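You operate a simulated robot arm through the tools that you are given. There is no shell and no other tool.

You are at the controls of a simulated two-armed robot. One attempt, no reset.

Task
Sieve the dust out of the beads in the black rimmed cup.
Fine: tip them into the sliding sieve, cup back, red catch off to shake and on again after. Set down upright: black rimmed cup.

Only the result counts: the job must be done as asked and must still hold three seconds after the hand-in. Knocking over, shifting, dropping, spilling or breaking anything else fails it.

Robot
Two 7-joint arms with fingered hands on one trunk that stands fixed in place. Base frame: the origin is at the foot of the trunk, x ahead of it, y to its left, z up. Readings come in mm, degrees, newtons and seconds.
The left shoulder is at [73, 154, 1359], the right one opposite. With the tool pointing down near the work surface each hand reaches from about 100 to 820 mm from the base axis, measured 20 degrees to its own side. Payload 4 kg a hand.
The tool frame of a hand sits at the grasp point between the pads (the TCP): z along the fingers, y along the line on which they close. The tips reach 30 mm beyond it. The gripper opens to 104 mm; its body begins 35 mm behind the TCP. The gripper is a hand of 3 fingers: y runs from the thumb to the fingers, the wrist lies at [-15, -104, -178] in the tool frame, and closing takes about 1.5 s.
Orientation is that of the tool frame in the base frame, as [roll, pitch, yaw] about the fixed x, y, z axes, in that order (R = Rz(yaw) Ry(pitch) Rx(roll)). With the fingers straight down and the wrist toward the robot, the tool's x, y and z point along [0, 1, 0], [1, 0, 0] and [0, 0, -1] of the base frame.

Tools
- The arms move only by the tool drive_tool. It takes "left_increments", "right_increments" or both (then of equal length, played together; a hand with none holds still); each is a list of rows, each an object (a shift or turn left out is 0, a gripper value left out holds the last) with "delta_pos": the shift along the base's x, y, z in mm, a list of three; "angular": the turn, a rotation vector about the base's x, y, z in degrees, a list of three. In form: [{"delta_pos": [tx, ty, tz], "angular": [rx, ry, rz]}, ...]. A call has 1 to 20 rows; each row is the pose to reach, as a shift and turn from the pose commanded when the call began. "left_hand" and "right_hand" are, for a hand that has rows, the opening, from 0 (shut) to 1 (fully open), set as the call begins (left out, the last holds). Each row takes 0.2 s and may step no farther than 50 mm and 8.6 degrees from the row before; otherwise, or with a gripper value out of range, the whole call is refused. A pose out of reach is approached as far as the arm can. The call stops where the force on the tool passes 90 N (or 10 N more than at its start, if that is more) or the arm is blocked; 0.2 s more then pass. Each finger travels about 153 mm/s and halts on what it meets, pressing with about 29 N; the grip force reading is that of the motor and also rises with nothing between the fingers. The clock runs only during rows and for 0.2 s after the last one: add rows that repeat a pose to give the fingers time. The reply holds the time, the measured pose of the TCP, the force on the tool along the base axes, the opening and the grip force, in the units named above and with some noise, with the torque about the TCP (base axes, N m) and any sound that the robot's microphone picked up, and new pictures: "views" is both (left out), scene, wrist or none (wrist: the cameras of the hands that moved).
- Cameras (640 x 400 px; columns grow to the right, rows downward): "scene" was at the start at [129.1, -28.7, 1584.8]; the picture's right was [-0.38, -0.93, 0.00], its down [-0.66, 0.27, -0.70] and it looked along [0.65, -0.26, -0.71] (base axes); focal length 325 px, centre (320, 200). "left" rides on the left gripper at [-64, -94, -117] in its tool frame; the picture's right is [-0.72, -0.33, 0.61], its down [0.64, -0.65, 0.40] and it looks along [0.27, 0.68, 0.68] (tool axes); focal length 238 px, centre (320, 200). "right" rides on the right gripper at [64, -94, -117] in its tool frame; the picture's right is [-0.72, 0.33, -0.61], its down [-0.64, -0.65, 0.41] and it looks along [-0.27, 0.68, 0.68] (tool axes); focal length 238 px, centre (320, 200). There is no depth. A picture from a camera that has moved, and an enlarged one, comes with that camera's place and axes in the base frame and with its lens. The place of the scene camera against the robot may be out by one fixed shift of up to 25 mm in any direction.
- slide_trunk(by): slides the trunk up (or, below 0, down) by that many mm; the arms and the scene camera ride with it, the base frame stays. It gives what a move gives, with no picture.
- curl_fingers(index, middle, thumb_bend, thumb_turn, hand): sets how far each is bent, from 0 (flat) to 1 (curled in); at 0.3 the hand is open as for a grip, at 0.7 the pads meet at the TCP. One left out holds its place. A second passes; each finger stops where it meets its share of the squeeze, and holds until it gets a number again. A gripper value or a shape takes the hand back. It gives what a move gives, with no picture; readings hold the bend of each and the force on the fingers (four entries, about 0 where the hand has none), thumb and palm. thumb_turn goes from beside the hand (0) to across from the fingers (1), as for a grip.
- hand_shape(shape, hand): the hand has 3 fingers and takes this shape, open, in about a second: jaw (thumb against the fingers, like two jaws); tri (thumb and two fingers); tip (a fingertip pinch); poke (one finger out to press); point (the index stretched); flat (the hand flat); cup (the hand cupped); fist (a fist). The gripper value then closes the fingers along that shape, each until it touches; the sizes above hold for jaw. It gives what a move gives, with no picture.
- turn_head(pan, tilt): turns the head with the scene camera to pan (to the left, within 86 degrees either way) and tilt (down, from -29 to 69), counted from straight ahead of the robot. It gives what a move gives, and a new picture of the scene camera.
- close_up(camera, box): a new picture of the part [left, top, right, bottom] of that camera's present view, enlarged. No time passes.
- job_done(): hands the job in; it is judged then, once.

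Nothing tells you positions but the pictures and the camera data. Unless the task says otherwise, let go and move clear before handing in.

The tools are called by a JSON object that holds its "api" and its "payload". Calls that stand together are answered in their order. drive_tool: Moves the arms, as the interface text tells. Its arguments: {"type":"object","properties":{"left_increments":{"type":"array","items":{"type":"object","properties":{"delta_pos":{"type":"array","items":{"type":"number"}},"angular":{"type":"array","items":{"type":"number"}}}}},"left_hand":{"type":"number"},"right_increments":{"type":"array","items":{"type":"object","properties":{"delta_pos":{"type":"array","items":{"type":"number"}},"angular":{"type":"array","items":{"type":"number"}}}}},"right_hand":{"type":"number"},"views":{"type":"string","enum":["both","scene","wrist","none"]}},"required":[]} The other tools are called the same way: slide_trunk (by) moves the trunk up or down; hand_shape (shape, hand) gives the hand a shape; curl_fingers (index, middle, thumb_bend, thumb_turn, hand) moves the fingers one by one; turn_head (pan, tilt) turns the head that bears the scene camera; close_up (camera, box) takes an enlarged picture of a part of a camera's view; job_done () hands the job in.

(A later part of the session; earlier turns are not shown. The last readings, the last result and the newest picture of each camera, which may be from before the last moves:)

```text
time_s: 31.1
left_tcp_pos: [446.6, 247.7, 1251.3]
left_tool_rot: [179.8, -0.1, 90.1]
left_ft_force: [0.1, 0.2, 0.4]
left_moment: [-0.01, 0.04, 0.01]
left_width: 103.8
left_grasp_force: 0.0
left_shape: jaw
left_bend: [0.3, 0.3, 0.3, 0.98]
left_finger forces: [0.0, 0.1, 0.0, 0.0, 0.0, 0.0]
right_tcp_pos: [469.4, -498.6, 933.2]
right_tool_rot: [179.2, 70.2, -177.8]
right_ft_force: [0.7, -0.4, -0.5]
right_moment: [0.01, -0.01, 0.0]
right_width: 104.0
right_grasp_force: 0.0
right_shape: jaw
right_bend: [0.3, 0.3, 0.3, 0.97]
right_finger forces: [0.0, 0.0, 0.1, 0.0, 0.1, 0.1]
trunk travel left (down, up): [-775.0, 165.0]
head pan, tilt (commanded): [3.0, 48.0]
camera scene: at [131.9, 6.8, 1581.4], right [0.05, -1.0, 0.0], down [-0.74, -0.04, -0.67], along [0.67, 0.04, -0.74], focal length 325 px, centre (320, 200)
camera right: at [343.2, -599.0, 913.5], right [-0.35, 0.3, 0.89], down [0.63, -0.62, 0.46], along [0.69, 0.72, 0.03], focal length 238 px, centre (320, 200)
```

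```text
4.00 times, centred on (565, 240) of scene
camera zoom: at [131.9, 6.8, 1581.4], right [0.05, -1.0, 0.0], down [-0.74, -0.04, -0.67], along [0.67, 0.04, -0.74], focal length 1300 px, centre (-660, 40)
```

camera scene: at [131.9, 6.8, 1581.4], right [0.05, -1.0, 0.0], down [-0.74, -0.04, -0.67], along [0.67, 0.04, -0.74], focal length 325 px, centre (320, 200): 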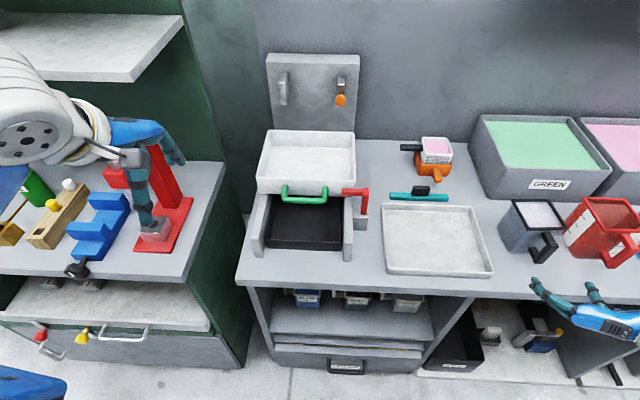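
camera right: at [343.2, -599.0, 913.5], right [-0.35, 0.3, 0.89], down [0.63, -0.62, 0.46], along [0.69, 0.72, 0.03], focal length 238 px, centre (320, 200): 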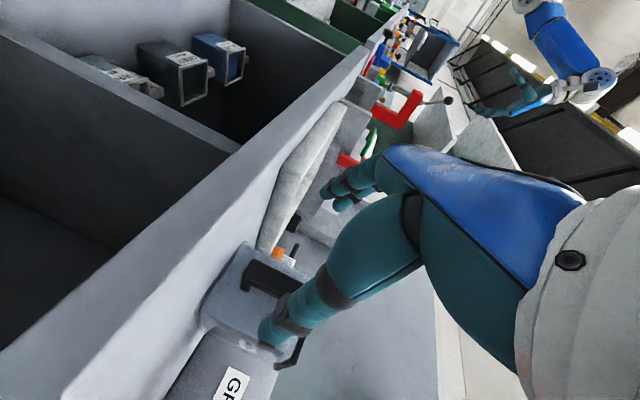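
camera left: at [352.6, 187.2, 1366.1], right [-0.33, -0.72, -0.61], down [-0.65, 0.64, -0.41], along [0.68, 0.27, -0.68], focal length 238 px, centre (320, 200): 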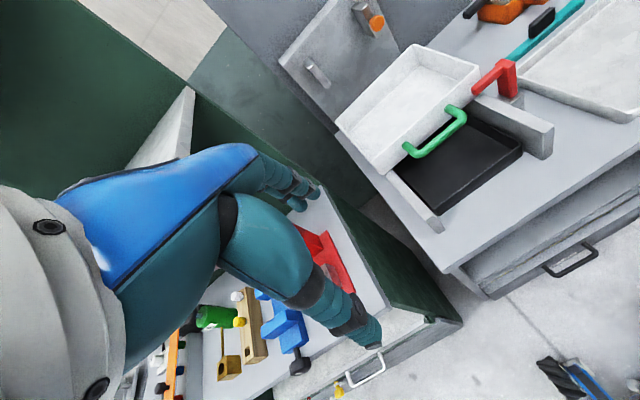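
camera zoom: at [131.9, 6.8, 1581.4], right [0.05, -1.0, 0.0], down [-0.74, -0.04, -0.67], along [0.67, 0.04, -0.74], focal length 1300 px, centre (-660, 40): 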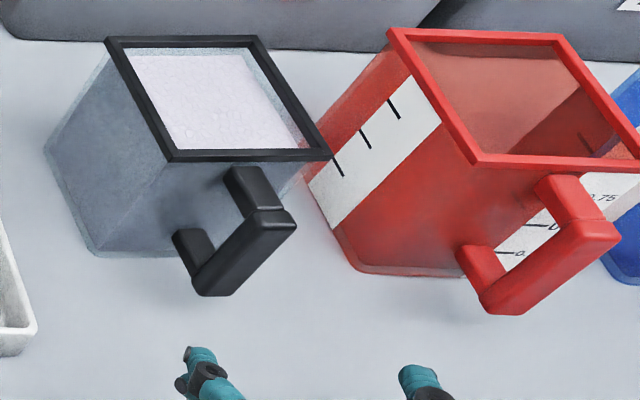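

The open fingers straddle the handle's line correctly. I'll advance most of the way and look.

{"api": "drive_tool", "payload": {"right_increments": [{"delta_pos": [20, 1, 0]}, {"delta_pos": [40, 2, 0]}, {"delta_pos": [60, 3, 0]}, {"delta_pos": [75, 4, 0]}, {"delta_pos": [75, 4, 0]}], "views": "scene"}}

{"api": "close_up", "payload": {"camera": "scene", "box": [490, 190, 640, 290]}}

{"api": "close_up", "payload": {"camera": "right", "box": [160, 150, 420, 370]}}

```text
time_s: 32.2
left_tcp_pos: [446.8, 247.1, 1251.3]
left_tool_rot: [-179.9, -0.1, 90.0]
left_ft_force: [-0.1, -0.7, -0.7]
left_moment: [0.02, 0.0, 0.02]
left_width: 103.7
left_grasp_force: 0.1
left_shape: jaw
left_bend: [0.3, 0.3, 0.3, 0.98]
left_finger forces: [0.1, 0.0, 0.1, 0.0, 0.0, 0.0]
right_tcp_pos: [544.3, -496.5, 932.4]
right_tool_rot: [179.0, 70.1, -178.0]
right_ft_force: [-0.5, -1.1, -0.8]
right_moment: [-0.01, -0.01, 0.01]
right_width: 103.7
right_grasp_force: 0.1
right_shape: jaw
right_bend: [0.3, 0.3, 0.3, 0.97]
right_finger forces: [0.1, 0.0, 0.1, 0.0, 0.0, 0.0]
trunk travel left (down, up): [-775.0, 165.0]
head pan, tilt (commanded): [3.0, 48.0]
camera scene: at [132.7, 6.4, 1581.3], right [0.05, -1.0, 0.0], down [-0.74, -0.04, -0.67], along [0.67, 0.04, -0.74], focal length 325 px, centre (320, 200)
```

scene: 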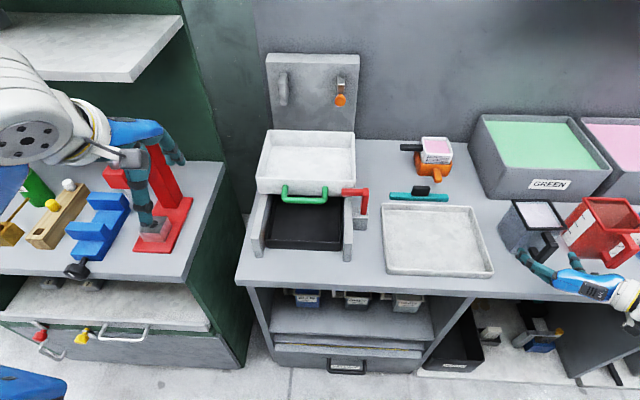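

```text
4.00 times, centred on (565, 240) of scene
camera zoom: at [132.7, 6.4, 1581.3], right [0.05, -1.0, 0.0], down [-0.74, -0.04, -0.67], along [0.67, 0.04, -0.74], focal length 1300 px, centre (-660, 40)
```

zoom: 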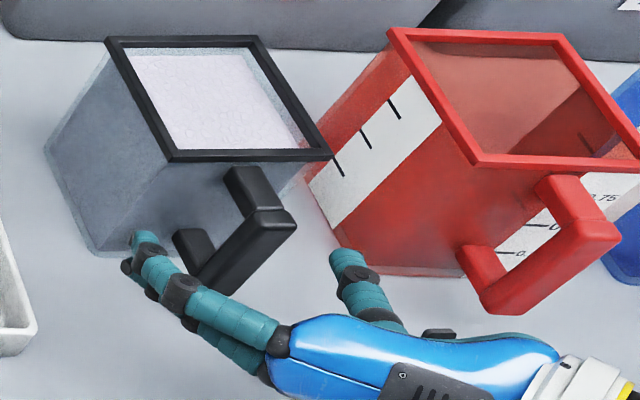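

```text
1.82 times, centred on (290, 260) of right
camera zoom: at [418.2, -596.4, 912.1], right [-0.35, 0.3, 0.89], down [0.63, -0.62, 0.46], along [0.69, 0.72, 0.03], focal length 433 px, centre (374, 91)
```

zoom: 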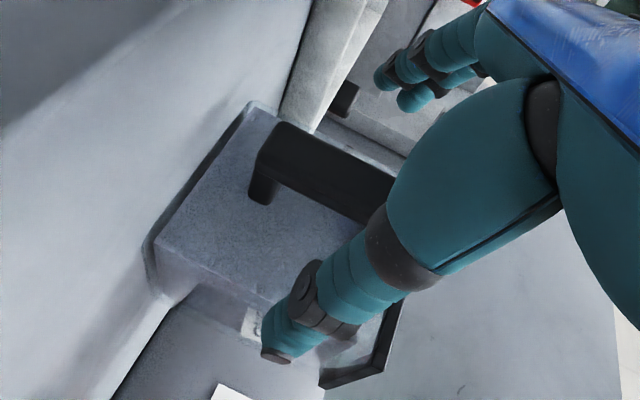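

Everything lines up; I'll advance the last 24 mm and close gently on the handle.

{"api": "drive_tool", "payload": {"right_increments": [{"delta_pos": [12, 0.5, 0]}, {"delta_pos": [24, 1, 0]}, {"delta_pos": [24, 1, 0]}], "views": "none"}}

{"api": "close_up", "payload": {"camera": "scene", "box": [490, 190, 640, 290]}}

{"api": "close_up", "payload": {"camera": "right", "box": [160, 150, 420, 370]}}

```text
time_s: 33.0
left_tcp_pos: [446.1, 246.8, 1252.2]
left_tool_rot: [179.9, -0.1, 90.2]
left_ft_force: [-0.7, -0.1, 0.1]
left_moment: [0.01, -0.01, 0.0]
left_width: 103.6
left_grasp_force: 0.0
left_shape: jaw
left_bend: [0.3, 0.3, 0.3, 0.98]
left_finger forces: [0.1, 0.0, 0.1, 0.0, 0.1, 0.0]
right_tcp_pos: [566.7, -494.9, 934.1]
right_tool_rot: [179.3, 70.2, -177.9]
right_ft_force: [0.5, -0.3, -0.3]
right_moment: [0.02, 0.0, -0.01]
right_width: 103.7
right_grasp_force: 0.2
right_shape: jaw
right_bend: [0.3, 0.3, 0.3, 0.97]
right_finger forces: [0.1, 0.0, 0.1, 0.1, 0.0, 0.0]
trunk travel left (down, up): [-775.0, 165.0]
head pan, tilt (commanded): [3.0, 48.0]
```

```text
4.00 times, centred on (565, 240) of scene
camera zoom: at [132.1, 6.5, 1581.4], right [0.05, -1.0, 0.0], down [-0.74, -0.04, -0.67], along [0.67, 0.04, -0.74], focal length 1300 px, centre (-660, 40)
```

zoom: 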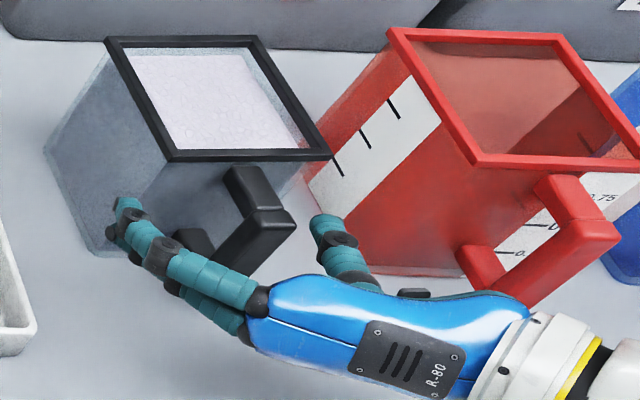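

```text
1.82 times, centred on (290, 260) of right
camera zoom: at [441.0, -594.9, 912.9], right [-0.35, 0.3, 0.89], down [0.63, -0.62, 0.46], along [0.69, 0.72, 0.03], focal length 433 px, centre (374, 91)
```

zoom: 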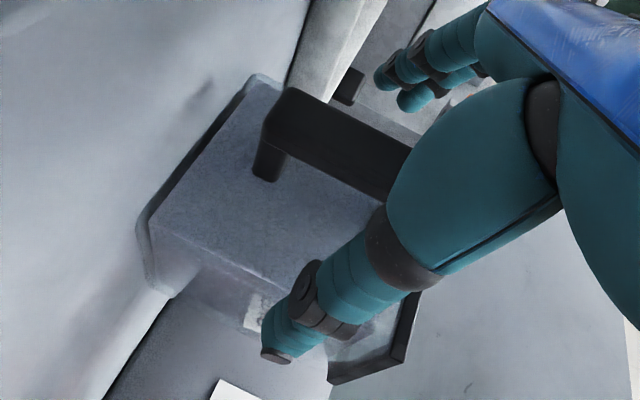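

{"api": "drive_tool", "payload": {"right_increments": [{"delta_pos": [0, 0, 0]}, {"delta_pos": [0, 0, 0]}, {"delta_pos": [0, 0, 0]}, {"delta_pos": [0, 0, 0]}, {"delta_pos": [0, 0, 0]}, {"delta_pos": [0, 0, 0]}, {"delta_pos": [0, 0, 0]}, {"delta_pos": [0, 0, 0]}, {"delta_pos": [0, 0, 0]}], "right_hand": 0, "views": "none"}}

{"api": "close_up", "payload": {"camera": "scene", "box": [490, 190, 640, 290]}}

{"api": "close_up", "payload": {"camera": "right", "box": [160, 150, 420, 370]}}

```text
time_s: 35.0
left_tcp_pos: [446.6, 248.3, 1252.1]
left_tool_rot: [180.0, -0.1, 90.1]
left_ft_force: [0.1, 0.2, 0.1]
left_moment: [-0.03, 0.0, 0.0]
left_width: 103.9
left_grasp_force: 0.1
left_shape: jaw
left_bend: [0.3, 0.3, 0.3, 0.98]
left_finger forces: [0.0, 0.0, 0.0, 0.0, 0.1, 0.1]
right_tcp_pos: [568.7, -494.3, 932.2]
right_tool_rot: [179.0, 70.2, -178.0]
right_ft_force: [-0.2, -0.8, 0.8]
right_moment: [-0.01, 0.01, -0.03]
right_width: 7.8
right_grasp_force: 29.0
right_shape: jaw
right_bend: [0.73, 0.7, 0.79, 1.0]
right_finger forces: [6.0, 3.0, 0.1, 0.0, 7.0, 0.1]
trunk travel left (down, up): [-775.0, 165.0]
head pan, tilt (commanded): [3.0, 48.0]
```

```text
4.00 times, centred on (565, 240) of scene
camera zoom: at [132.6, 6.3, 1581.3], right [0.05, -1.0, 0.0], down [-0.74, -0.04, -0.67], along [0.67, 0.04, -0.74], focal length 1300 px, centre (-660, 40)
```

zoom: 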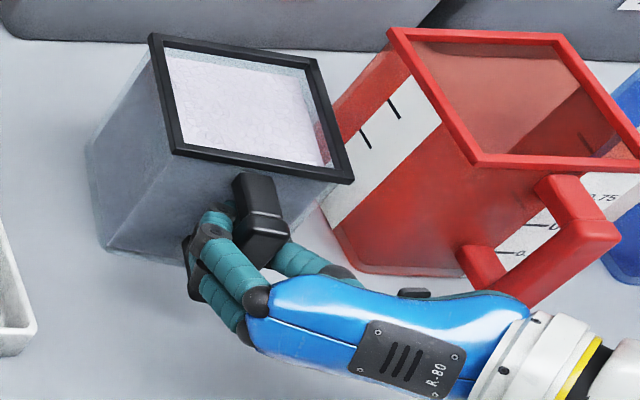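

```text
1.82 times, centred on (290, 260) of right
camera zoom: at [441.3, -595.2, 912.7], right [-0.35, 0.3, 0.89], down [0.63, -0.62, 0.46], along [0.69, 0.72, 0.03], focal length 433 px, centre (374, 91)
```

zoom: 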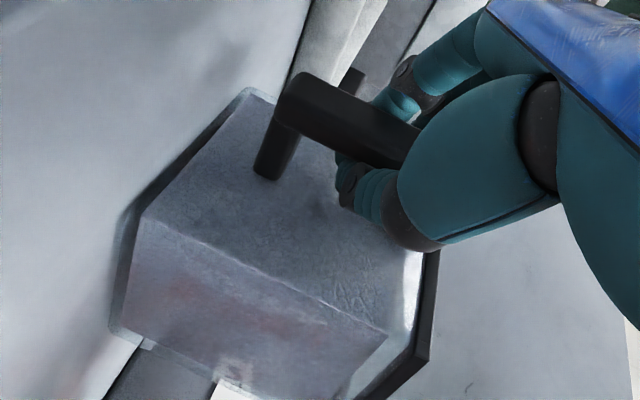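

The fingers have closed, but the cup turned a bit in the process. I'll look closely at how the handle sits in the grip.

{"api": "close_up", "payload": {"camera": "right", "box": [250, 160, 370, 260]}}

{"api": "close_up", "payload": {"camera": "scene", "box": [525, 220, 585, 270]}}

```text
4.00 times, centred on (310, 210) of right
camera zoom: at [441.3, -595.2, 912.7], right [-0.35, 0.3, 0.89], down [0.63, -0.62, 0.46], along [0.69, 0.72, 0.03], focal length 953 px, centre (360, 160)
```

zoom: 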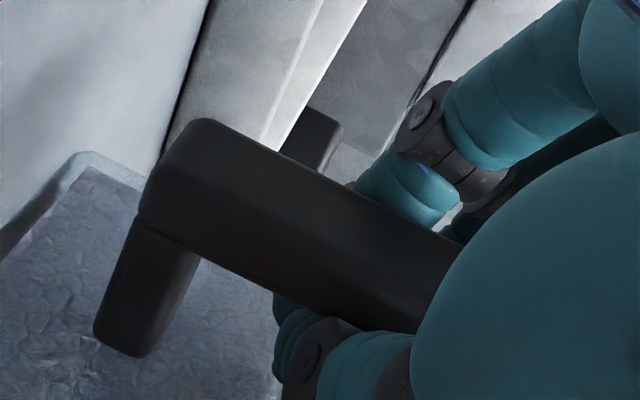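

```text
8.00 times, centred on (555, 245) of scene
camera zoom: at [132.6, 6.3, 1581.3], right [0.05, -1.0, 0.0], down [-0.74, -0.04, -0.67], along [0.67, 0.04, -0.74], focal length 2600 px, centre (-1560, -160)
```

zoom: 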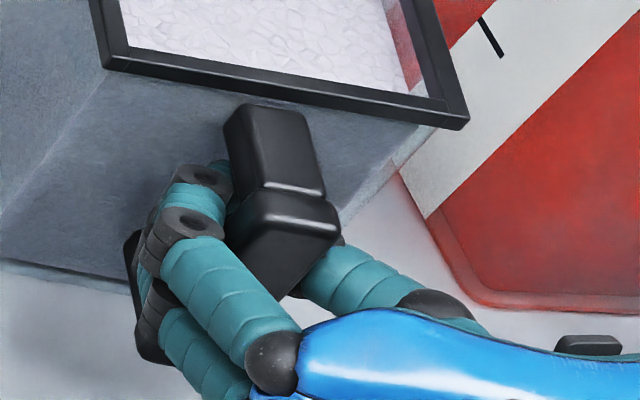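

The index and middle fingers have wrapped behind the handle bar with the thumb opposing it – a full hand-around grip. I'll test it with a small slow lift.

{"api": "drive_tool", "payload": {"right_increments": [{"delta_pos": [0, 0, 4]}, {"delta_pos": [0, 0, 10]}, {"delta_pos": [0, 0, 18]}, {"delta_pos": [0, 0, 25]}, {"delta_pos": [0, 0, 25]}], "views": "scene"}}

{"api": "close_up", "payload": {"camera": "scene", "box": [490, 180, 640, 280]}}

{"api": "close_up", "payload": {"camera": "right", "box": [160, 150, 420, 370]}}

```text
time_s: 36.2
left_tcp_pos: [447.0, 247.0, 1250.5]
left_tool_rot: [-180.0, -0.1, 90.1]
left_ft_force: [-0.1, 0.1, -0.3]
left_moment: [0.0, -0.01, -0.01]
left_width: 103.3
left_grasp_force: 0.1
left_shape: jaw
left_bend: [0.3, 0.3, 0.3, 0.98]
left_finger forces: [0.0, 0.0, 0.0, 0.0, 0.1, 0.0]
right_tcp_pos: [567.6, -494.5, 958.3]
right_tool_rot: [179.0, 70.2, -177.9]
right_ft_force: [-0.8, 0.7, -0.8]
right_moment: [0.0, 0.1, -0.02]
right_width: 7.9
right_grasp_force: 28.9
right_shape: jaw
right_bend: [0.73, 0.7, 0.79, 1.0]
right_finger forces: [6.7, 4.0, 0.0, 0.0, 7.0, 0.0]
trunk travel left (down, up): [-775.0, 165.0]
head pan, tilt (commanded): [3.0, 48.0]
camera scene: at [132.9, 6.0, 1581.3], right [0.05, -1.0, 0.0], down [-0.74, -0.04, -0.67], along [0.67, 0.04, -0.74], focal length 325 px, centre (320, 200)
```

scene: 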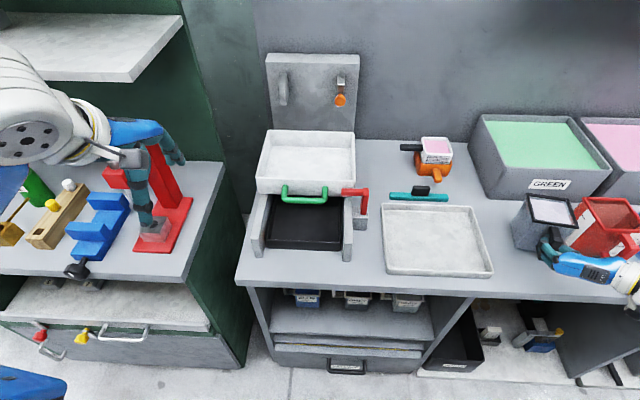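

```text
4.00 times, centred on (565, 230) of scene
camera zoom: at [132.9, 6.0, 1581.3], right [0.05, -1.0, 0.0], down [-0.74, -0.04, -0.67], along [0.67, 0.04, -0.74], focal length 1300 px, centre (-660, 80)
```

zoom: 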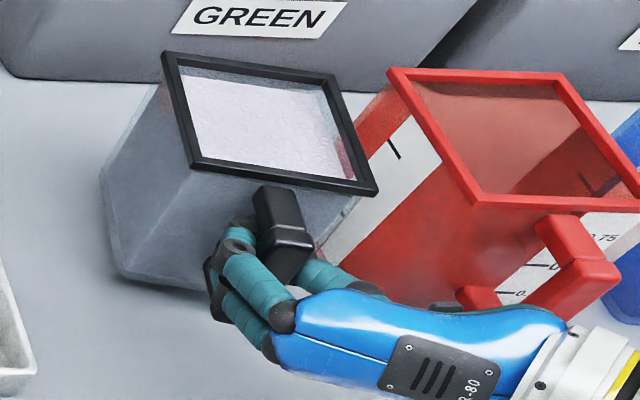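

```text
1.82 times, centred on (290, 260) of right
camera zoom: at [440.8, -595.1, 937.6], right [-0.35, 0.3, 0.89], down [0.63, -0.62, 0.46], along [0.69, 0.72, 0.03], focal length 433 px, centre (374, 91)
```

zoom: 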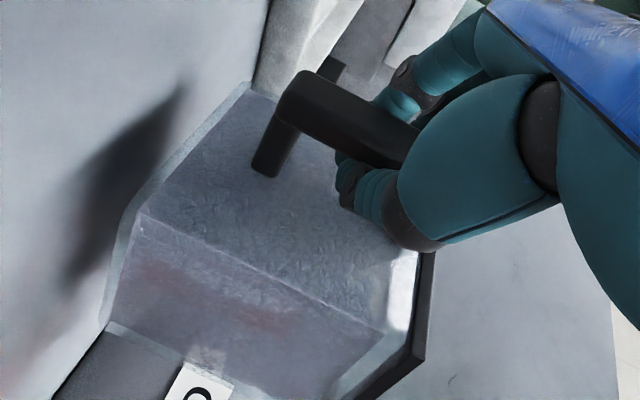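

The grip is holding the cup upright and its load is light. I'll lift it smoothly straight up.

{"api": "drive_tool", "payload": {"right_increments": [{"delta_pos": [0, 0, 5]}, {"delta_pos": [0, 0, 15]}, {"delta_pos": [0, 0, 28]}, {"delta_pos": [0, 0, 43]}, {"delta_pos": [0, 0, 58]}, {"delta_pos": [0, 0, 73]}, {"delta_pos": [0, 0, 88]}, {"delta_pos": [0, 0, 103]}, {"delta_pos": [0, 0, 118]}, {"delta_pos": [0, 0, 133]}, {"delta_pos": [0, 0, 148]}, {"delta_pos": [0, 0, 163]}, {"delta_pos": [0, 0, 178]}, {"delta_pos": [0, 0, 193]}, {"delta_pos": [0, 0, 207]}, {"delta_pos": [0, 0, 219]}, {"delta_pos": [0, 0, 228]}, {"delta_pos": [0, 0, 235]}, {"delta_pos": [0, 0, 239]}, {"delta_pos": [0, 0, 240]}], "views": "both"}}

```text
time_s: 40.5
left_tcp_pos: [447.8, 246.8, 1252.4]
left_tool_rot: [180.0, -0.1, 90.1]
left_ft_force: [0.1, 0.5, -0.2]
left_moment: [-0.01, -0.03, -0.01]
left_width: 103.8
left_grasp_force: 0.1
left_shape: jaw
left_bend: [0.3, 0.3, 0.3, 0.98]
left_finger forces: [0.1, 0.0, 0.0, 0.0, 0.0, 0.0]
right_tcp_pos: [567.8, -495.7, 1196.9]
right_tool_rot: [178.8, 70.1, -178.2]
right_ft_force: [-0.6, -0.1, -0.1]
right_moment: [0.03, 0.09, 0.03]
right_width: 8.0
right_grasp_force: 28.9
right_shape: jaw
right_bend: [0.73, 0.7, 0.8, 1.0]
right_finger forces: [6.7, 4.1, 0.0, 0.0, 7.7, 0.0]
trunk travel left (down, up): [-775.0, 165.0]
head pan, tilt (commanded): [3.0, 48.0]
camera scene: at [132.7, 5.7, 1581.3], right [0.05, -1.0, 0.0], down [-0.74, -0.04, -0.67], along [0.67, 0.04, -0.74], focal length 325 px, centre (320, 200)
camera right: at [441.8, -596.1, 1176.9], right [-0.35, 0.3, 0.89], down [0.63, -0.62, 0.46], along [0.69, 0.72, 0.03], focal length 238 px, centre (320, 200)
```

scene: 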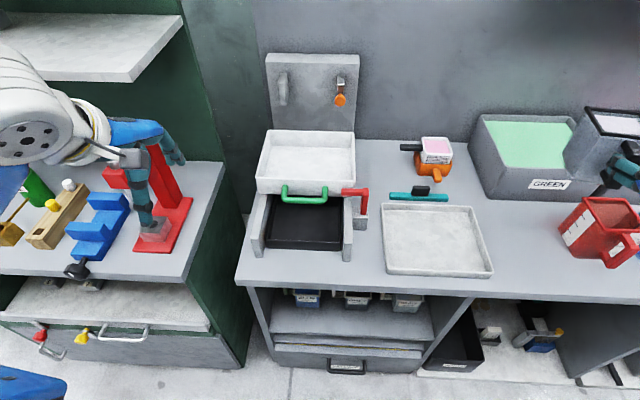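
right: 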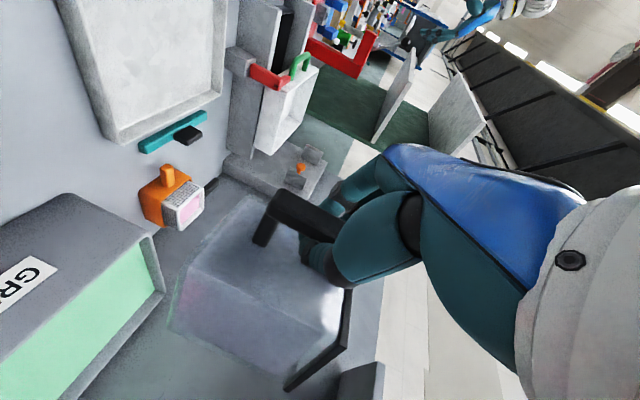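

{"api": "drive_tool", "payload": {"right_increments": [{"delta_pos": [1, 6, 0]}, {"delta_pos": [3, 16, 0]}, {"delta_pos": [5, 30, 0]}, {"delta_pos": [9, 48, 0]}, {"delta_pos": [13, 70, 0]}, {"delta_pos": [17, 95, 0]}, {"delta_pos": [22, 122, 0]}, {"delta_pos": [27, 150, 0]}, {"delta_pos": [32, 178, 0]}, {"delta_pos": [37, 206, 0]}, {"delta_pos": [42, 234, 0]}, {"delta_pos": [47, 262, 0]}, {"delta_pos": [52, 290, 0]}, {"delta_pos": [57, 318, 0]}, {"delta_pos": [62, 345, 0]}, {"delta_pos": [66, 369, 0]}, {"delta_pos": [70, 389, 0]}, {"delta_pos": [73, 404, 0]}, {"delta_pos": [75, 414, 0]}, {"delta_pos": [75, 418, 0]}], "views": "both"}}

{"api": "close_up", "payload": {"camera": "scene", "box": [240, 20, 480, 220]}}

```text
time_s: 44.6
left_tcp_pos: [446.1, 248.0, 1249.9]
left_tool_rot: [-179.9, 0.0, 90.1]
left_ft_force: [0.6, -0.9, 0.1]
left_moment: [-0.01, -0.02, 0.01]
left_width: 103.7
left_grasp_force: 0.0
left_shape: jaw
left_bend: [0.3, 0.3, 0.3, 0.98]
left_finger forces: [0.0, 0.0, 0.0, 0.0, 0.0, 0.1]
right_tcp_pos: [643.7, -74.6, 1197.7]
right_tool_rot: [179.2, 70.3, -177.8]
right_ft_force: [-0.4, 0.2, -1.0]
right_moment: [0.01, 0.04, 0.02]
right_width: 7.8
right_grasp_force: 28.8
right_shape: jaw
right_bend: [0.73, 0.7, 0.8, 1.0]
right_finger forces: [6.1, 4.0, 0.0, 0.1, 8.7, 0.1]
trunk travel left (down, up): [-775.0, 165.0]
head pan, tilt (commanded): [3.0, 48.0]
camera scene: at [133.6, 8.0, 1581.2], right [0.05, -1.0, 0.0], down [-0.74, -0.04, -0.67], along [0.67, 0.04, -0.74], focal length 325 px, centre (320, 200)
camera right: at [516.5, -175.6, 1177.3], right [-0.35, 0.3, 0.89], down [0.63, -0.62, 0.46], along [0.69, 0.72, 0.03], focal length 238 px, centre (320, 200)
```

scene: 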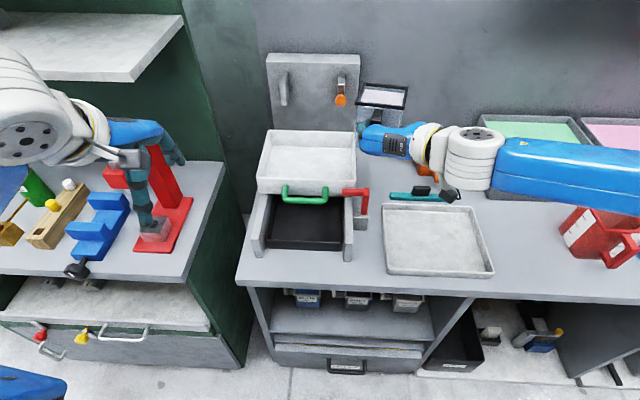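
right: 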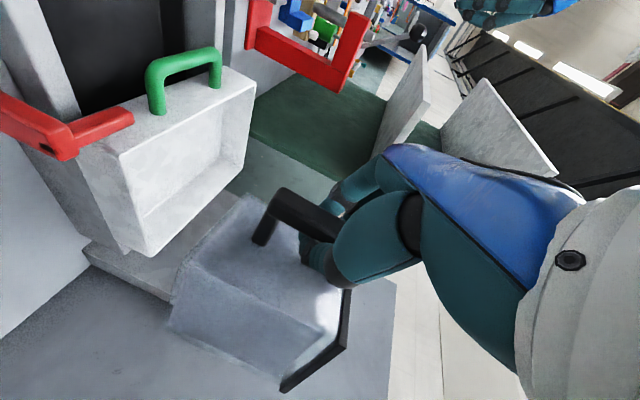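

```text
2.00 times, centred on (360, 120) of scene
camera zoom: at [133.6, 8.0, 1581.2], right [0.05, -1.0, 0.0], down [-0.74, -0.04, -0.67], along [0.67, 0.04, -0.74], focal length 650 px, centre (240, 360)
```

zoom: 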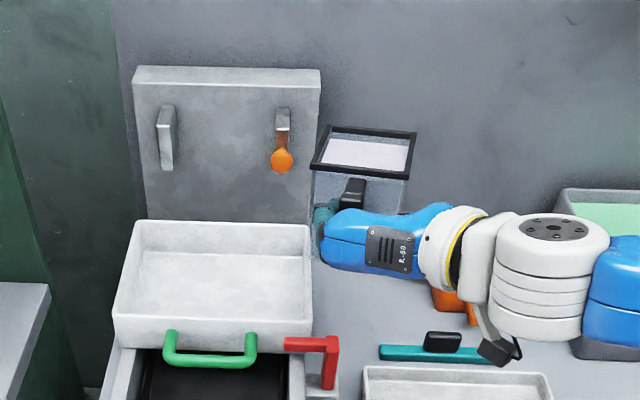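

The cup is held level beside the sieve. First I'll clear the left hand further away to give the pour room, then bring the cup over the sieve, still upright.

{"api": "drive_tool", "payload": {"left_increments": [{"delta_pos": [-10, 33, 8]}, {"delta_pos": [-20, 66, 16]}, {"delta_pos": [-30, 99, 24]}, {"delta_pos": [-46, 132, 30]}], "views": "none"}}

{"api": "drive_tool", "payload": {"right_increments": [{"delta_pos": [1, 5, 0]}, {"delta_pos": [2, 14, 0]}, {"delta_pos": [3, 26, 0]}, {"delta_pos": [5, 42, 0]}, {"delta_pos": [7, 60, 0]}, {"delta_pos": [9, 80, 0]}, {"delta_pos": [11, 98, 0]}, {"delta_pos": [12, 114, 0]}, {"delta_pos": [13, 126, 0]}, {"delta_pos": [14, 134, 0]}, {"delta_pos": [14, 138, 0]}], "views": "both"}}

{"api": "close_up", "payload": {"camera": "scene", "box": [200, 20, 440, 220]}}

```text
time_s: 45.6
left_tcp_pos: [400.7, 382.1, 1280.4]
left_tool_rot: [179.9, 0.0, 90.0]
left_ft_force: [0.6, -0.9, -0.2]
left_moment: [0.0, -0.01, -0.06]
left_width: 103.5
left_grasp_force: 0.1
left_shape: jaw
left_bend: [0.3, 0.3, 0.3, 0.98]
left_finger forces: [0.1, 0.0, 0.0, 0.0, 0.1, 0.1]
right_tcp_pos: [641.7, -74.3, 1198.0]
right_tool_rot: [179.5, 70.2, -177.5]
right_ft_force: [0.4, 0.6, -0.9]
right_moment: [0.04, 0.06, -0.02]
right_width: 8.0
right_grasp_force: 29.1
right_shape: jaw
right_bend: [0.73, 0.7, 0.8, 1.0]
right_finger forces: [6.1, 4.1, 0.0, 0.0, 8.8, 0.0]
trunk travel left (down, up): [-775.0, 165.0]
head pan, tilt (commanded): [3.0, 48.0]
```

```text
time_s: 48.0
left_tcp_pos: [401.8, 382.0, 1279.6]
left_tool_rot: [-180.0, 0.0, 90.0]
left_ft_force: [-0.2, 0.7, -0.2]
left_moment: [-0.01, -0.04, 0.06]
left_width: 104.0
left_grasp_force: 0.0
left_shape: jaw
left_bend: [0.3, 0.3, 0.3, 0.98]
left_finger forces: [0.1, 0.0, 0.0, 0.1, 0.0, 0.1]
right_tcp_pos: [656.7, 63.6, 1197.6]
right_tool_rot: [179.7, 70.1, -177.3]
right_ft_force: [0.8, -1.1, -0.1]
right_moment: [0.01, 0.05, 0.0]
right_width: 8.0
right_grasp_force: 28.5
right_shape: jaw
right_bend: [0.73, 0.7, 0.8, 1.0]
right_finger forces: [6.0, 4.1, 0.0, 0.0, 8.8, 0.1]
trunk travel left (down, up): [-775.0, 165.0]
head pan, tilt (commanded): [3.0, 48.0]
camera scene: at [133.5, 9.8, 1581.2], right [0.05, -1.0, 0.0], down [-0.74, -0.04, -0.67], along [0.67, 0.03, -0.74], focal length 325 px, centre (320, 200)
camera right: at [530.4, -36.2, 1177.3], right [-0.35, 0.31, 0.89], down [0.63, -0.62, 0.46], along [0.69, 0.72, 0.02], focal length 238 px, centre (320, 200)
```

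scene: 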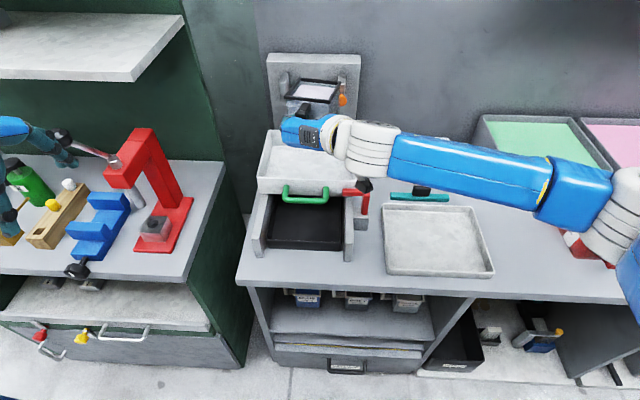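
right: 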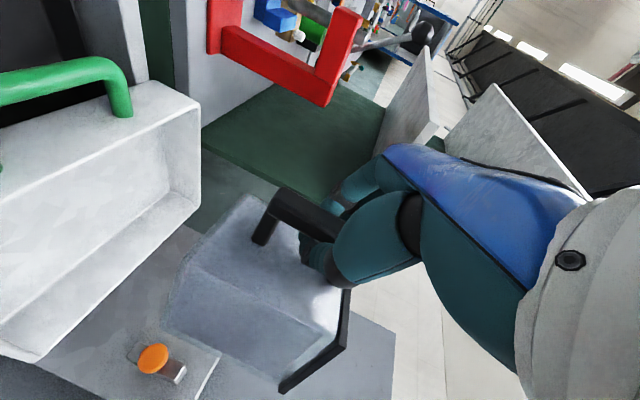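

```text
2.00 times, centred on (320, 120) of scene
camera zoom: at [133.5, 9.8, 1581.2], right [0.05, -1.0, 0.0], down [-0.74, -0.04, -0.67], along [0.67, 0.03, -0.74], focal length 650 px, centre (320, 360)
```

zoom: 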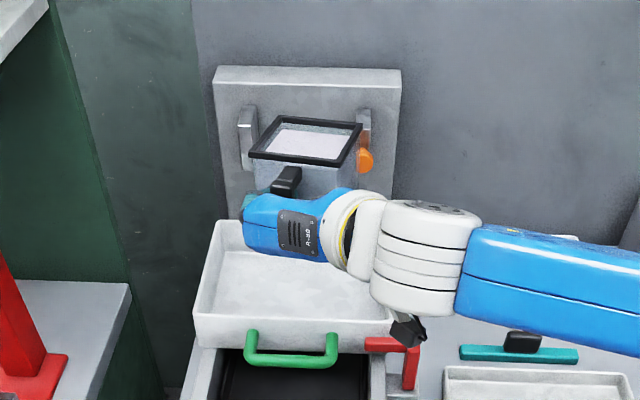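

Still level and reachable. I'll move a little further left so the pouring corner sits over the sieve, and lower slightly.

{"api": "drive_tool", "payload": {"right_increments": [{"delta_pos": [0, 4, -2]}, {"delta_pos": [0, 12, -5]}, {"delta_pos": [0, 24, -9]}, {"delta_pos": [1, 36, -13]}, {"delta_pos": [1, 48, -16]}, {"delta_pos": [2, 56, -18]}, {"delta_pos": [2, 60, -18]}, {"delta_pos": [2, 60, -18]}], "views": "both"}}

```text
time_s: 49.9
left_tcp_pos: [400.2, 380.1, 1280.7]
left_tool_rot: [180.0, 0.0, 90.2]
left_ft_force: [0.0, -0.2, 1.5]
left_moment: [0.0, -0.02, 0.0]
left_width: 103.6
left_grasp_force: 0.0
left_shape: jaw
left_bend: [0.3, 0.3, 0.3, 0.98]
left_finger forces: [0.1, 0.0, 0.0, 0.0, 0.0, 0.0]
right_tcp_pos: [658.8, 124.2, 1180.0]
right_tool_rot: [179.6, 70.2, -177.6]
right_ft_force: [0.1, -0.5, -0.5]
right_moment: [0.02, 0.04, 0.0]
right_width: 7.8
right_grasp_force: 28.7
right_shape: jaw
right_bend: [0.73, 0.7, 0.8, 1.0]
right_finger forces: [5.9, 4.2, 0.1, 0.1, 8.9, 0.1]
trunk travel left (down, up): [-775.0, 165.0]
head pan, tilt (commanded): [3.0, 48.0]
camera scene: at [133.3, 10.0, 1581.3], right [0.05, -1.0, 0.0], down [-0.74, -0.04, -0.67], along [0.67, 0.03, -0.74], focal length 325 px, centre (320, 200)
camera right: at [531.6, 23.3, 1159.7], right [-0.35, 0.3, 0.89], down [0.63, -0.62, 0.46], along [0.69, 0.72, 0.03], focal length 238 px, centre (320, 200)
```

scene: 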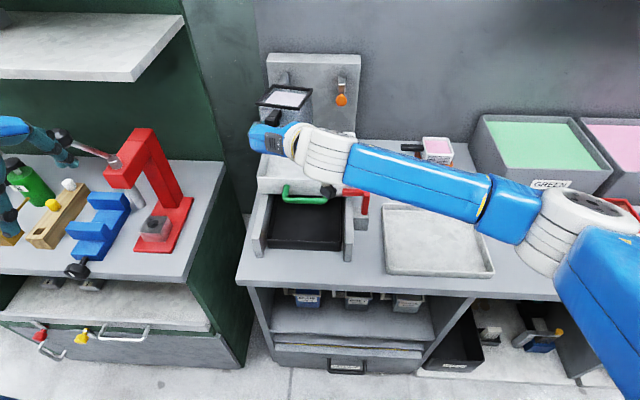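
right: 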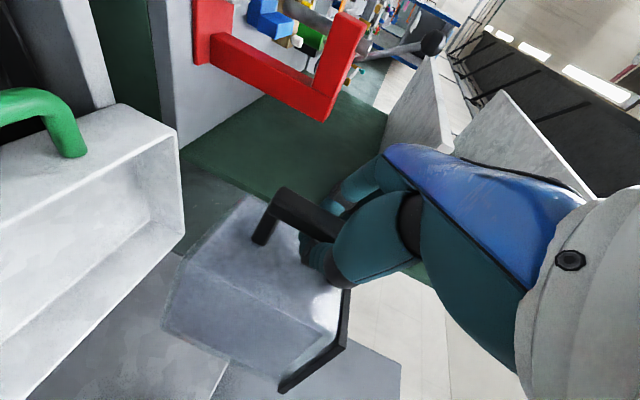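

Now the pour: I'll tip the cup toward its forward-right corner, starting with 32° and looking.

{"api": "drive_tool", "payload": {"right_increments": [{"delta_pos": [0, 1, -1], "angular": [2.83, 2.83, 0]}, {"delta_pos": [0, 3, -3], "angular": [5.66, 5.66, 0]}, {"delta_pos": [-1, 5, -5], "angular": [8.49, 8.49, 0]}, {"delta_pos": [-1, 7, -7], "angular": [11.3, 11.3, 0]}, {"delta_pos": [-2, 9, -9], "angular": [14.1, 14.1, 0]}, {"delta_pos": [-2, 11, -11], "angular": [17, 17, 0]}, {"delta_pos": [-2, 13, -12], "angular": [19.8, 19.8, 0]}, {"delta_pos": [-2, 13, -12], "angular": [22.6, 22.6, 0]}], "views": "both"}}

{"api": "close_up", "payload": {"camera": "scene", "box": [220, 50, 400, 200]}}

```text
time_s: 51.6
left_tcp_pos: [401.5, 381.1, 1282.3]
left_tool_rot: [179.9, 0.0, 90.1]
left_ft_force: [-1.0, 0.1, -0.1]
left_moment: [-0.01, -0.03, -0.02]
left_width: 103.6
left_grasp_force: 0.1
left_shape: jaw
left_bend: [0.3, 0.3, 0.3, 0.98]
left_finger forces: [0.0, 0.1, 0.0, 0.1, 0.1, 0.0]
right_tcp_pos: [656.6, 136.6, 1167.3]
right_tool_rot: [147.6, 42.4, 155.0]
right_ft_force: [-0.1, -0.6, 0.2]
right_moment: [0.0, 0.04, 0.02]
right_width: 8.1
right_grasp_force: 28.7
right_shape: jaw
right_bend: [0.73, 0.7, 0.8, 1.0]
right_finger forces: [5.3, 4.1, 0.1, 0.0, 8.8, 0.0]
trunk travel left (down, up): [-775.0, 165.0]
head pan, tilt (commanded): [3.0, 48.0]
camera scene: at [133.5, 9.9, 1581.2], right [0.05, -1.0, 0.0], down [-0.74, -0.04, -0.67], along [0.67, 0.03, -0.74], focal length 325 px, centre (320, 200)
camera right: at [524.7, 41.7, 1160.2], right [0.03, -0.08, 1.0], down [0.71, -0.7, -0.08], along [0.71, 0.71, 0.03], focal length 238 px, centre (320, 200)
```

scene: 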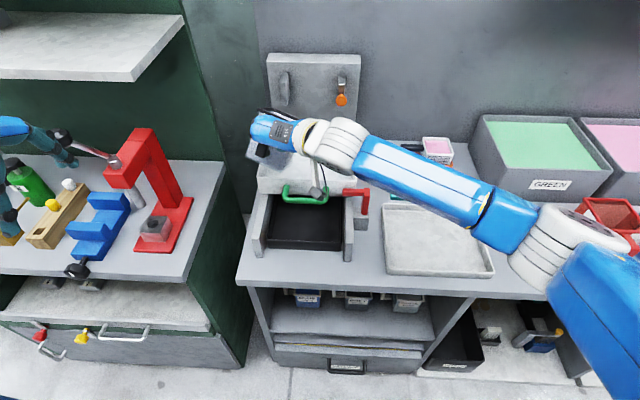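
right: 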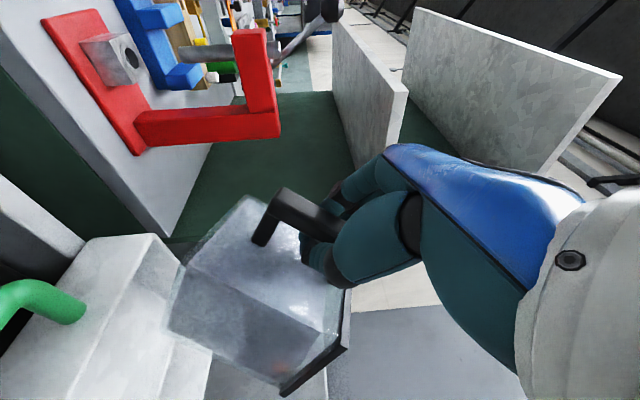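

```text
2.67 times, centred on (310, 125) of scene
camera zoom: at [133.5, 9.9, 1581.2], right [0.05, -1.0, 0.0], down [-0.74, -0.04, -0.67], along [0.67, 0.03, -0.74], focal length 867 px, centre (347, 400)
```

zoom: 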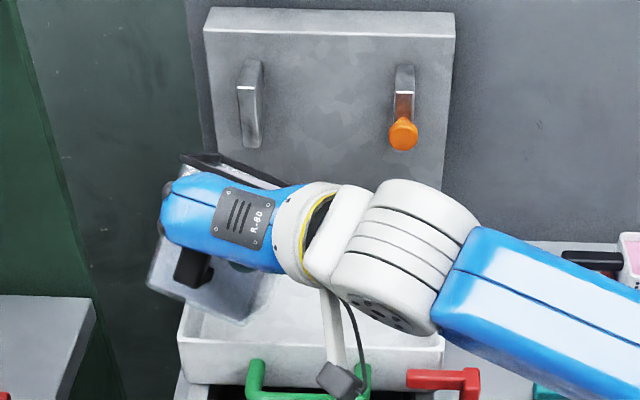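

The lip checks out at about (766,70), over the sieve. I'll keep tipping slowly while holding the lip over the same spot.

{"api": "drive_tool", "payload": {"right_increments": [{"delta_pos": [1.5, -1.5, 0], "angular": [1.98, 1.98, 0]}, {"delta_pos": [3, -3, 0], "angular": [3.96, 3.96, 0]}, {"delta_pos": [4.5, -4.5, 0], "angular": [5.94, 5.94, 0]}, {"delta_pos": [6.7, -6.7, 0], "angular": [7.92, 7.92, 0]}, {"delta_pos": [9, -9, 0], "angular": [9.9, 9.9, 0]}, {"delta_pos": [11.5, -11.5, 0], "angular": [11.9, 11.9, 0]}, {"delta_pos": [14, -14, 0], "angular": [13.9, 13.9, 0]}], "views": "both"}}

{"api": "close_up", "payload": {"camera": "scene", "box": [220, 50, 400, 200]}}

```text
time_s: 53.2
left_tcp_pos: [401.6, 379.8, 1279.8]
left_tool_rot: [-180.0, 0.0, 90.1]
left_ft_force: [-0.1, 0.6, 1.0]
left_moment: [0.02, 0.0, 0.02]
left_width: 103.6
left_grasp_force: 0.1
left_shape: jaw
left_bend: [0.3, 0.3, 0.3, 0.98]
left_finger forces: [0.0, 0.1, 0.1, 0.0, 0.0, 0.0]
right_tcp_pos: [672.9, 122.0, 1166.6]
right_tool_rot: [140.3, 23.7, 150.9]
right_ft_force: [0.3, 0.3, -1.1]
right_moment: [-0.01, 0.04, 0.01]
right_width: 8.2
right_grasp_force: 28.5
right_shape: jaw
right_bend: [0.73, 0.7, 0.8, 1.0]
right_finger forces: [4.9, 3.9, 0.0, 0.0, 8.5, 0.0]
trunk travel left (down, up): [-775.0, 165.0]
head pan, tilt (commanded): [3.0, 48.0]
camera scene: at [133.6, 9.6, 1581.2], right [0.05, -1.0, 0.0], down [-0.74, -0.04, -0.67], along [0.67, 0.03, -0.74], focal length 325 px, centre (320, 200)
camera right: at [538.4, 28.1, 1168.8], right [0.27, -0.31, 0.91], down [0.65, -0.64, -0.41], along [0.71, 0.7, 0.03], focal length 238 px, centre (320, 200)
```

scene: 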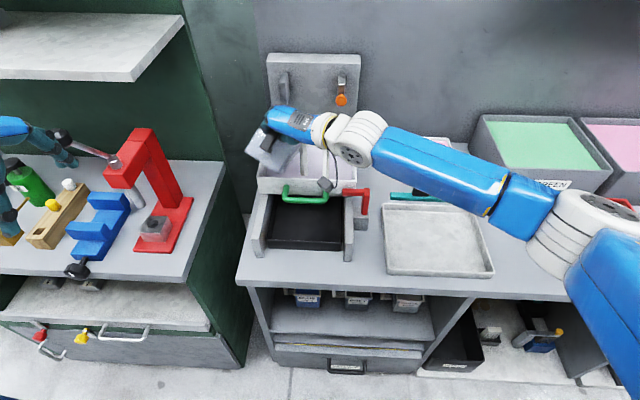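
right: 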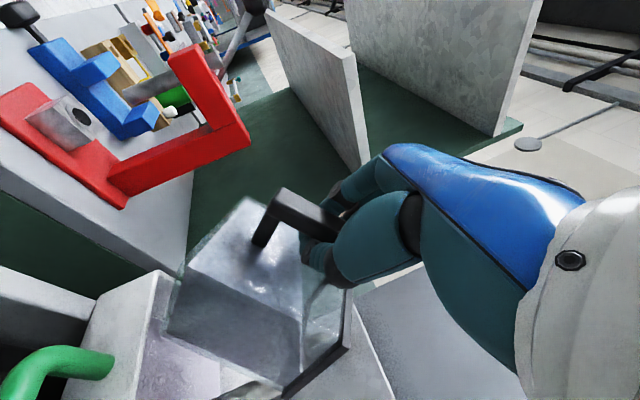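

```text
2.67 times, centred on (310, 125) of scene
camera zoom: at [133.6, 9.6, 1581.2], right [0.05, -1.0, 0.0], down [-0.74, -0.04, -0.67], along [0.67, 0.03, -0.74], focal length 867 px, centre (347, 400)
```

zoom: 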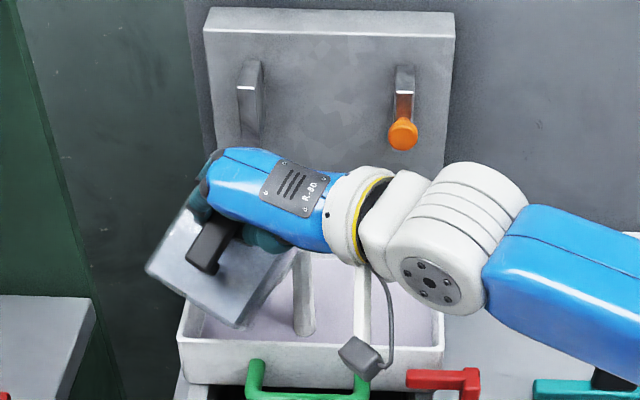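

The beads are streaming into the middle of the sieve. I continue tipping at the same pace.

{"api": "drive_tool", "payload": {"right_increments": [{"delta_pos": [3, -3, 0], "angular": [2.05, 2.05, 0]}, {"delta_pos": [6, -6, 0], "angular": [4.1, 4.1, 0]}, {"delta_pos": [9, -9, 0], "angular": [6.15, 6.15, 0]}, {"delta_pos": [12.5, -12.5, 0], "angular": [8.2, 8.2, 0]}, {"delta_pos": [16, -16, 0], "angular": [10.25, 10.25, 0]}, {"delta_pos": [19.7, -19.7, 0], "angular": [12.3, 12.3, 0]}, {"delta_pos": [23.7, -23.7, 0], "angular": [14.4, 14.4, 0]}, {"delta_pos": [27.7, -27.7, 0], "angular": [16.5, 16.5, 0]}], "views": "both"}}

{"api": "close_up", "payload": {"camera": "scene", "box": [220, 50, 400, 200]}}

```text
time_s: 55.0
left_tcp_pos: [401.4, 381.5, 1281.1]
left_tool_rot: [179.9, 0.0, 90.1]
left_ft_force: [0.2, 0.5, -0.2]
left_moment: [0.02, -0.02, 0.02]
left_width: 103.7
left_grasp_force: 0.0
left_shape: jaw
left_bend: [0.3, 0.3, 0.3, 0.98]
left_finger forces: [0.0, 0.1, 0.0, 0.0, 0.0, 0.1]
right_tcp_pos: [700.8, 94.4, 1167.1]
right_tool_rot: [134.3, 1.1, 149.5]
right_ft_force: [0.3, -0.3, -1.0]
right_moment: [0.03, -0.03, 0.01]
right_width: 7.2
right_grasp_force: 29.4
right_shape: jaw
right_bend: [0.73, 0.7, 0.79, 1.0]
right_finger forces: [0.3, 0.1, 0.1, 0.1, 1.0, 0.1]
trunk travel left (down, up): [-775.0, 165.0]
head pan, tilt (commanded): [3.0, 48.0]
camera scene: at [133.9, 9.5, 1581.2], right [0.05, -1.0, 0.0], down [-0.74, -0.04, -0.67], along [0.67, 0.03, -0.74], focal length 325 px, centre (320, 200)
camera right: at [568.3, -1.4, 1180.3], right [0.5, -0.54, 0.68], down [0.48, -0.48, -0.74], along [0.72, 0.69, 0.02], focal length 238 px, centre (320, 200)
```

scene: 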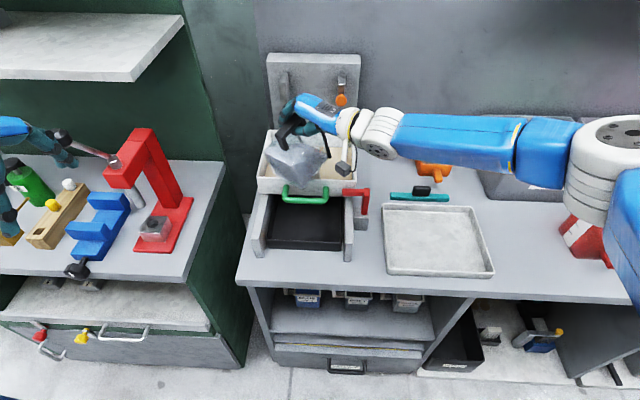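
right: 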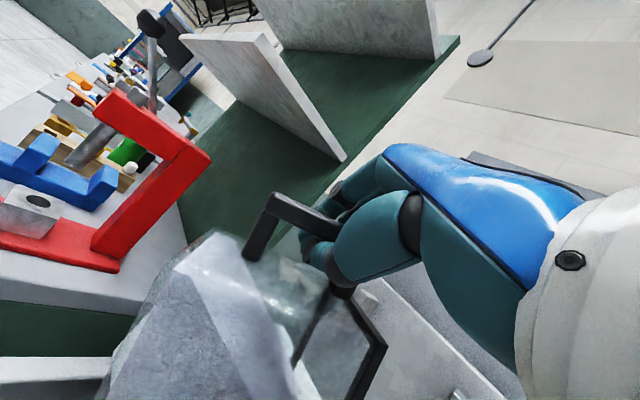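

```text
2.67 times, centred on (310, 125) of scene
camera zoom: at [133.9, 9.5, 1581.2], right [0.05, -1.0, 0.0], down [-0.74, -0.04, -0.67], along [0.67, 0.03, -0.74], focal length 867 px, centre (347, 400)
```

zoom: 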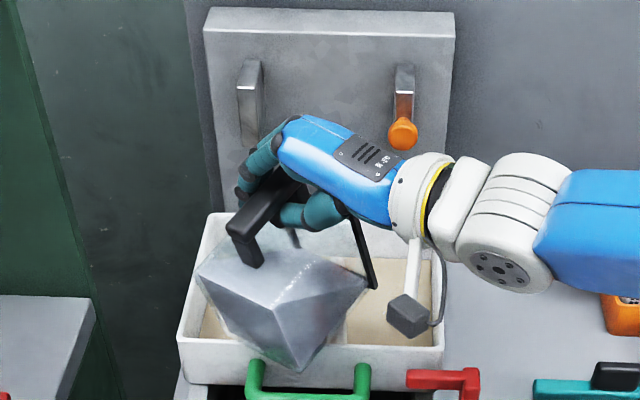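

The cup has swung in the loop of the fingers, hanging by its handle. I'll pause and look carefully before going on.

{"api": "close_up", "payload": {"camera": "right", "box": [100, 170, 420, 400]}}

{"api": "close_up", "payload": {"camera": "scene", "box": [260, 85, 360, 195]}}

{"api": "close_up", "payload": {"camera": "left", "box": [320, 0, 640, 200]}}

```text
1.74 times, centred on (260, 285) of right
camera zoom: at [568.3, -1.4, 1180.3], right [0.5, -0.54, 0.68], down [0.48, -0.48, -0.74], along [0.72, 0.69, 0.02], focal length 414 px, centre (424, 52)
```

zoom: 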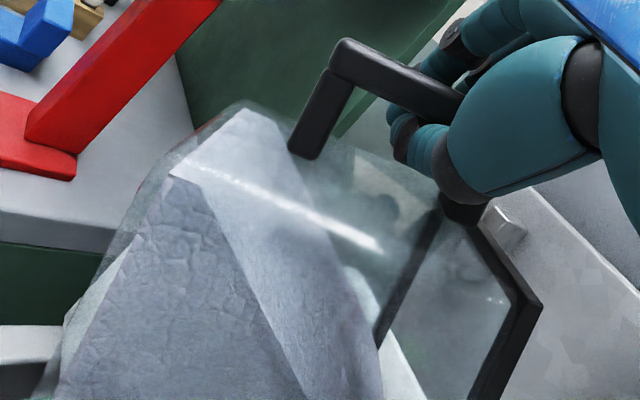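

```text
3.64 times, centred on (310, 140) of scene
camera zoom: at [133.9, 9.5, 1581.2], right [0.05, -1.0, 0.0], down [-0.74, -0.04, -0.67], along [0.67, 0.03, -0.74], focal length 1182 px, centre (356, 418)
```

zoom: 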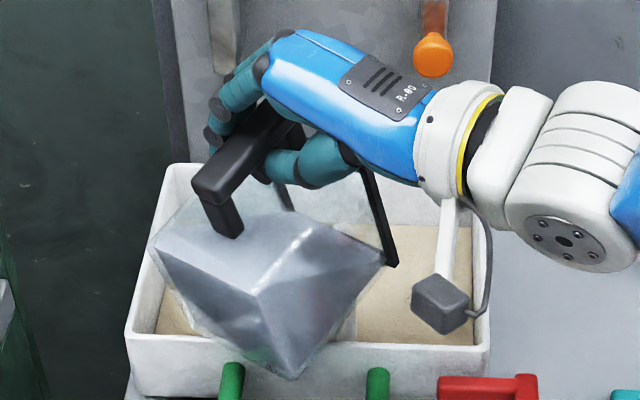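

```text
2.00 times, centred on (480, 100) of left
camera zoom: at [306.5, 317.1, 1396.3], right [-0.33, -0.72, -0.61], down [-0.65, 0.64, -0.4], along [0.68, 0.27, -0.68], focal length 477 px, centre (0, 400)
```

zoom: 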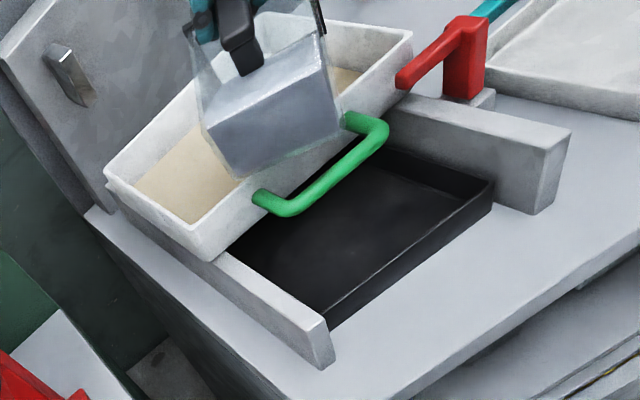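

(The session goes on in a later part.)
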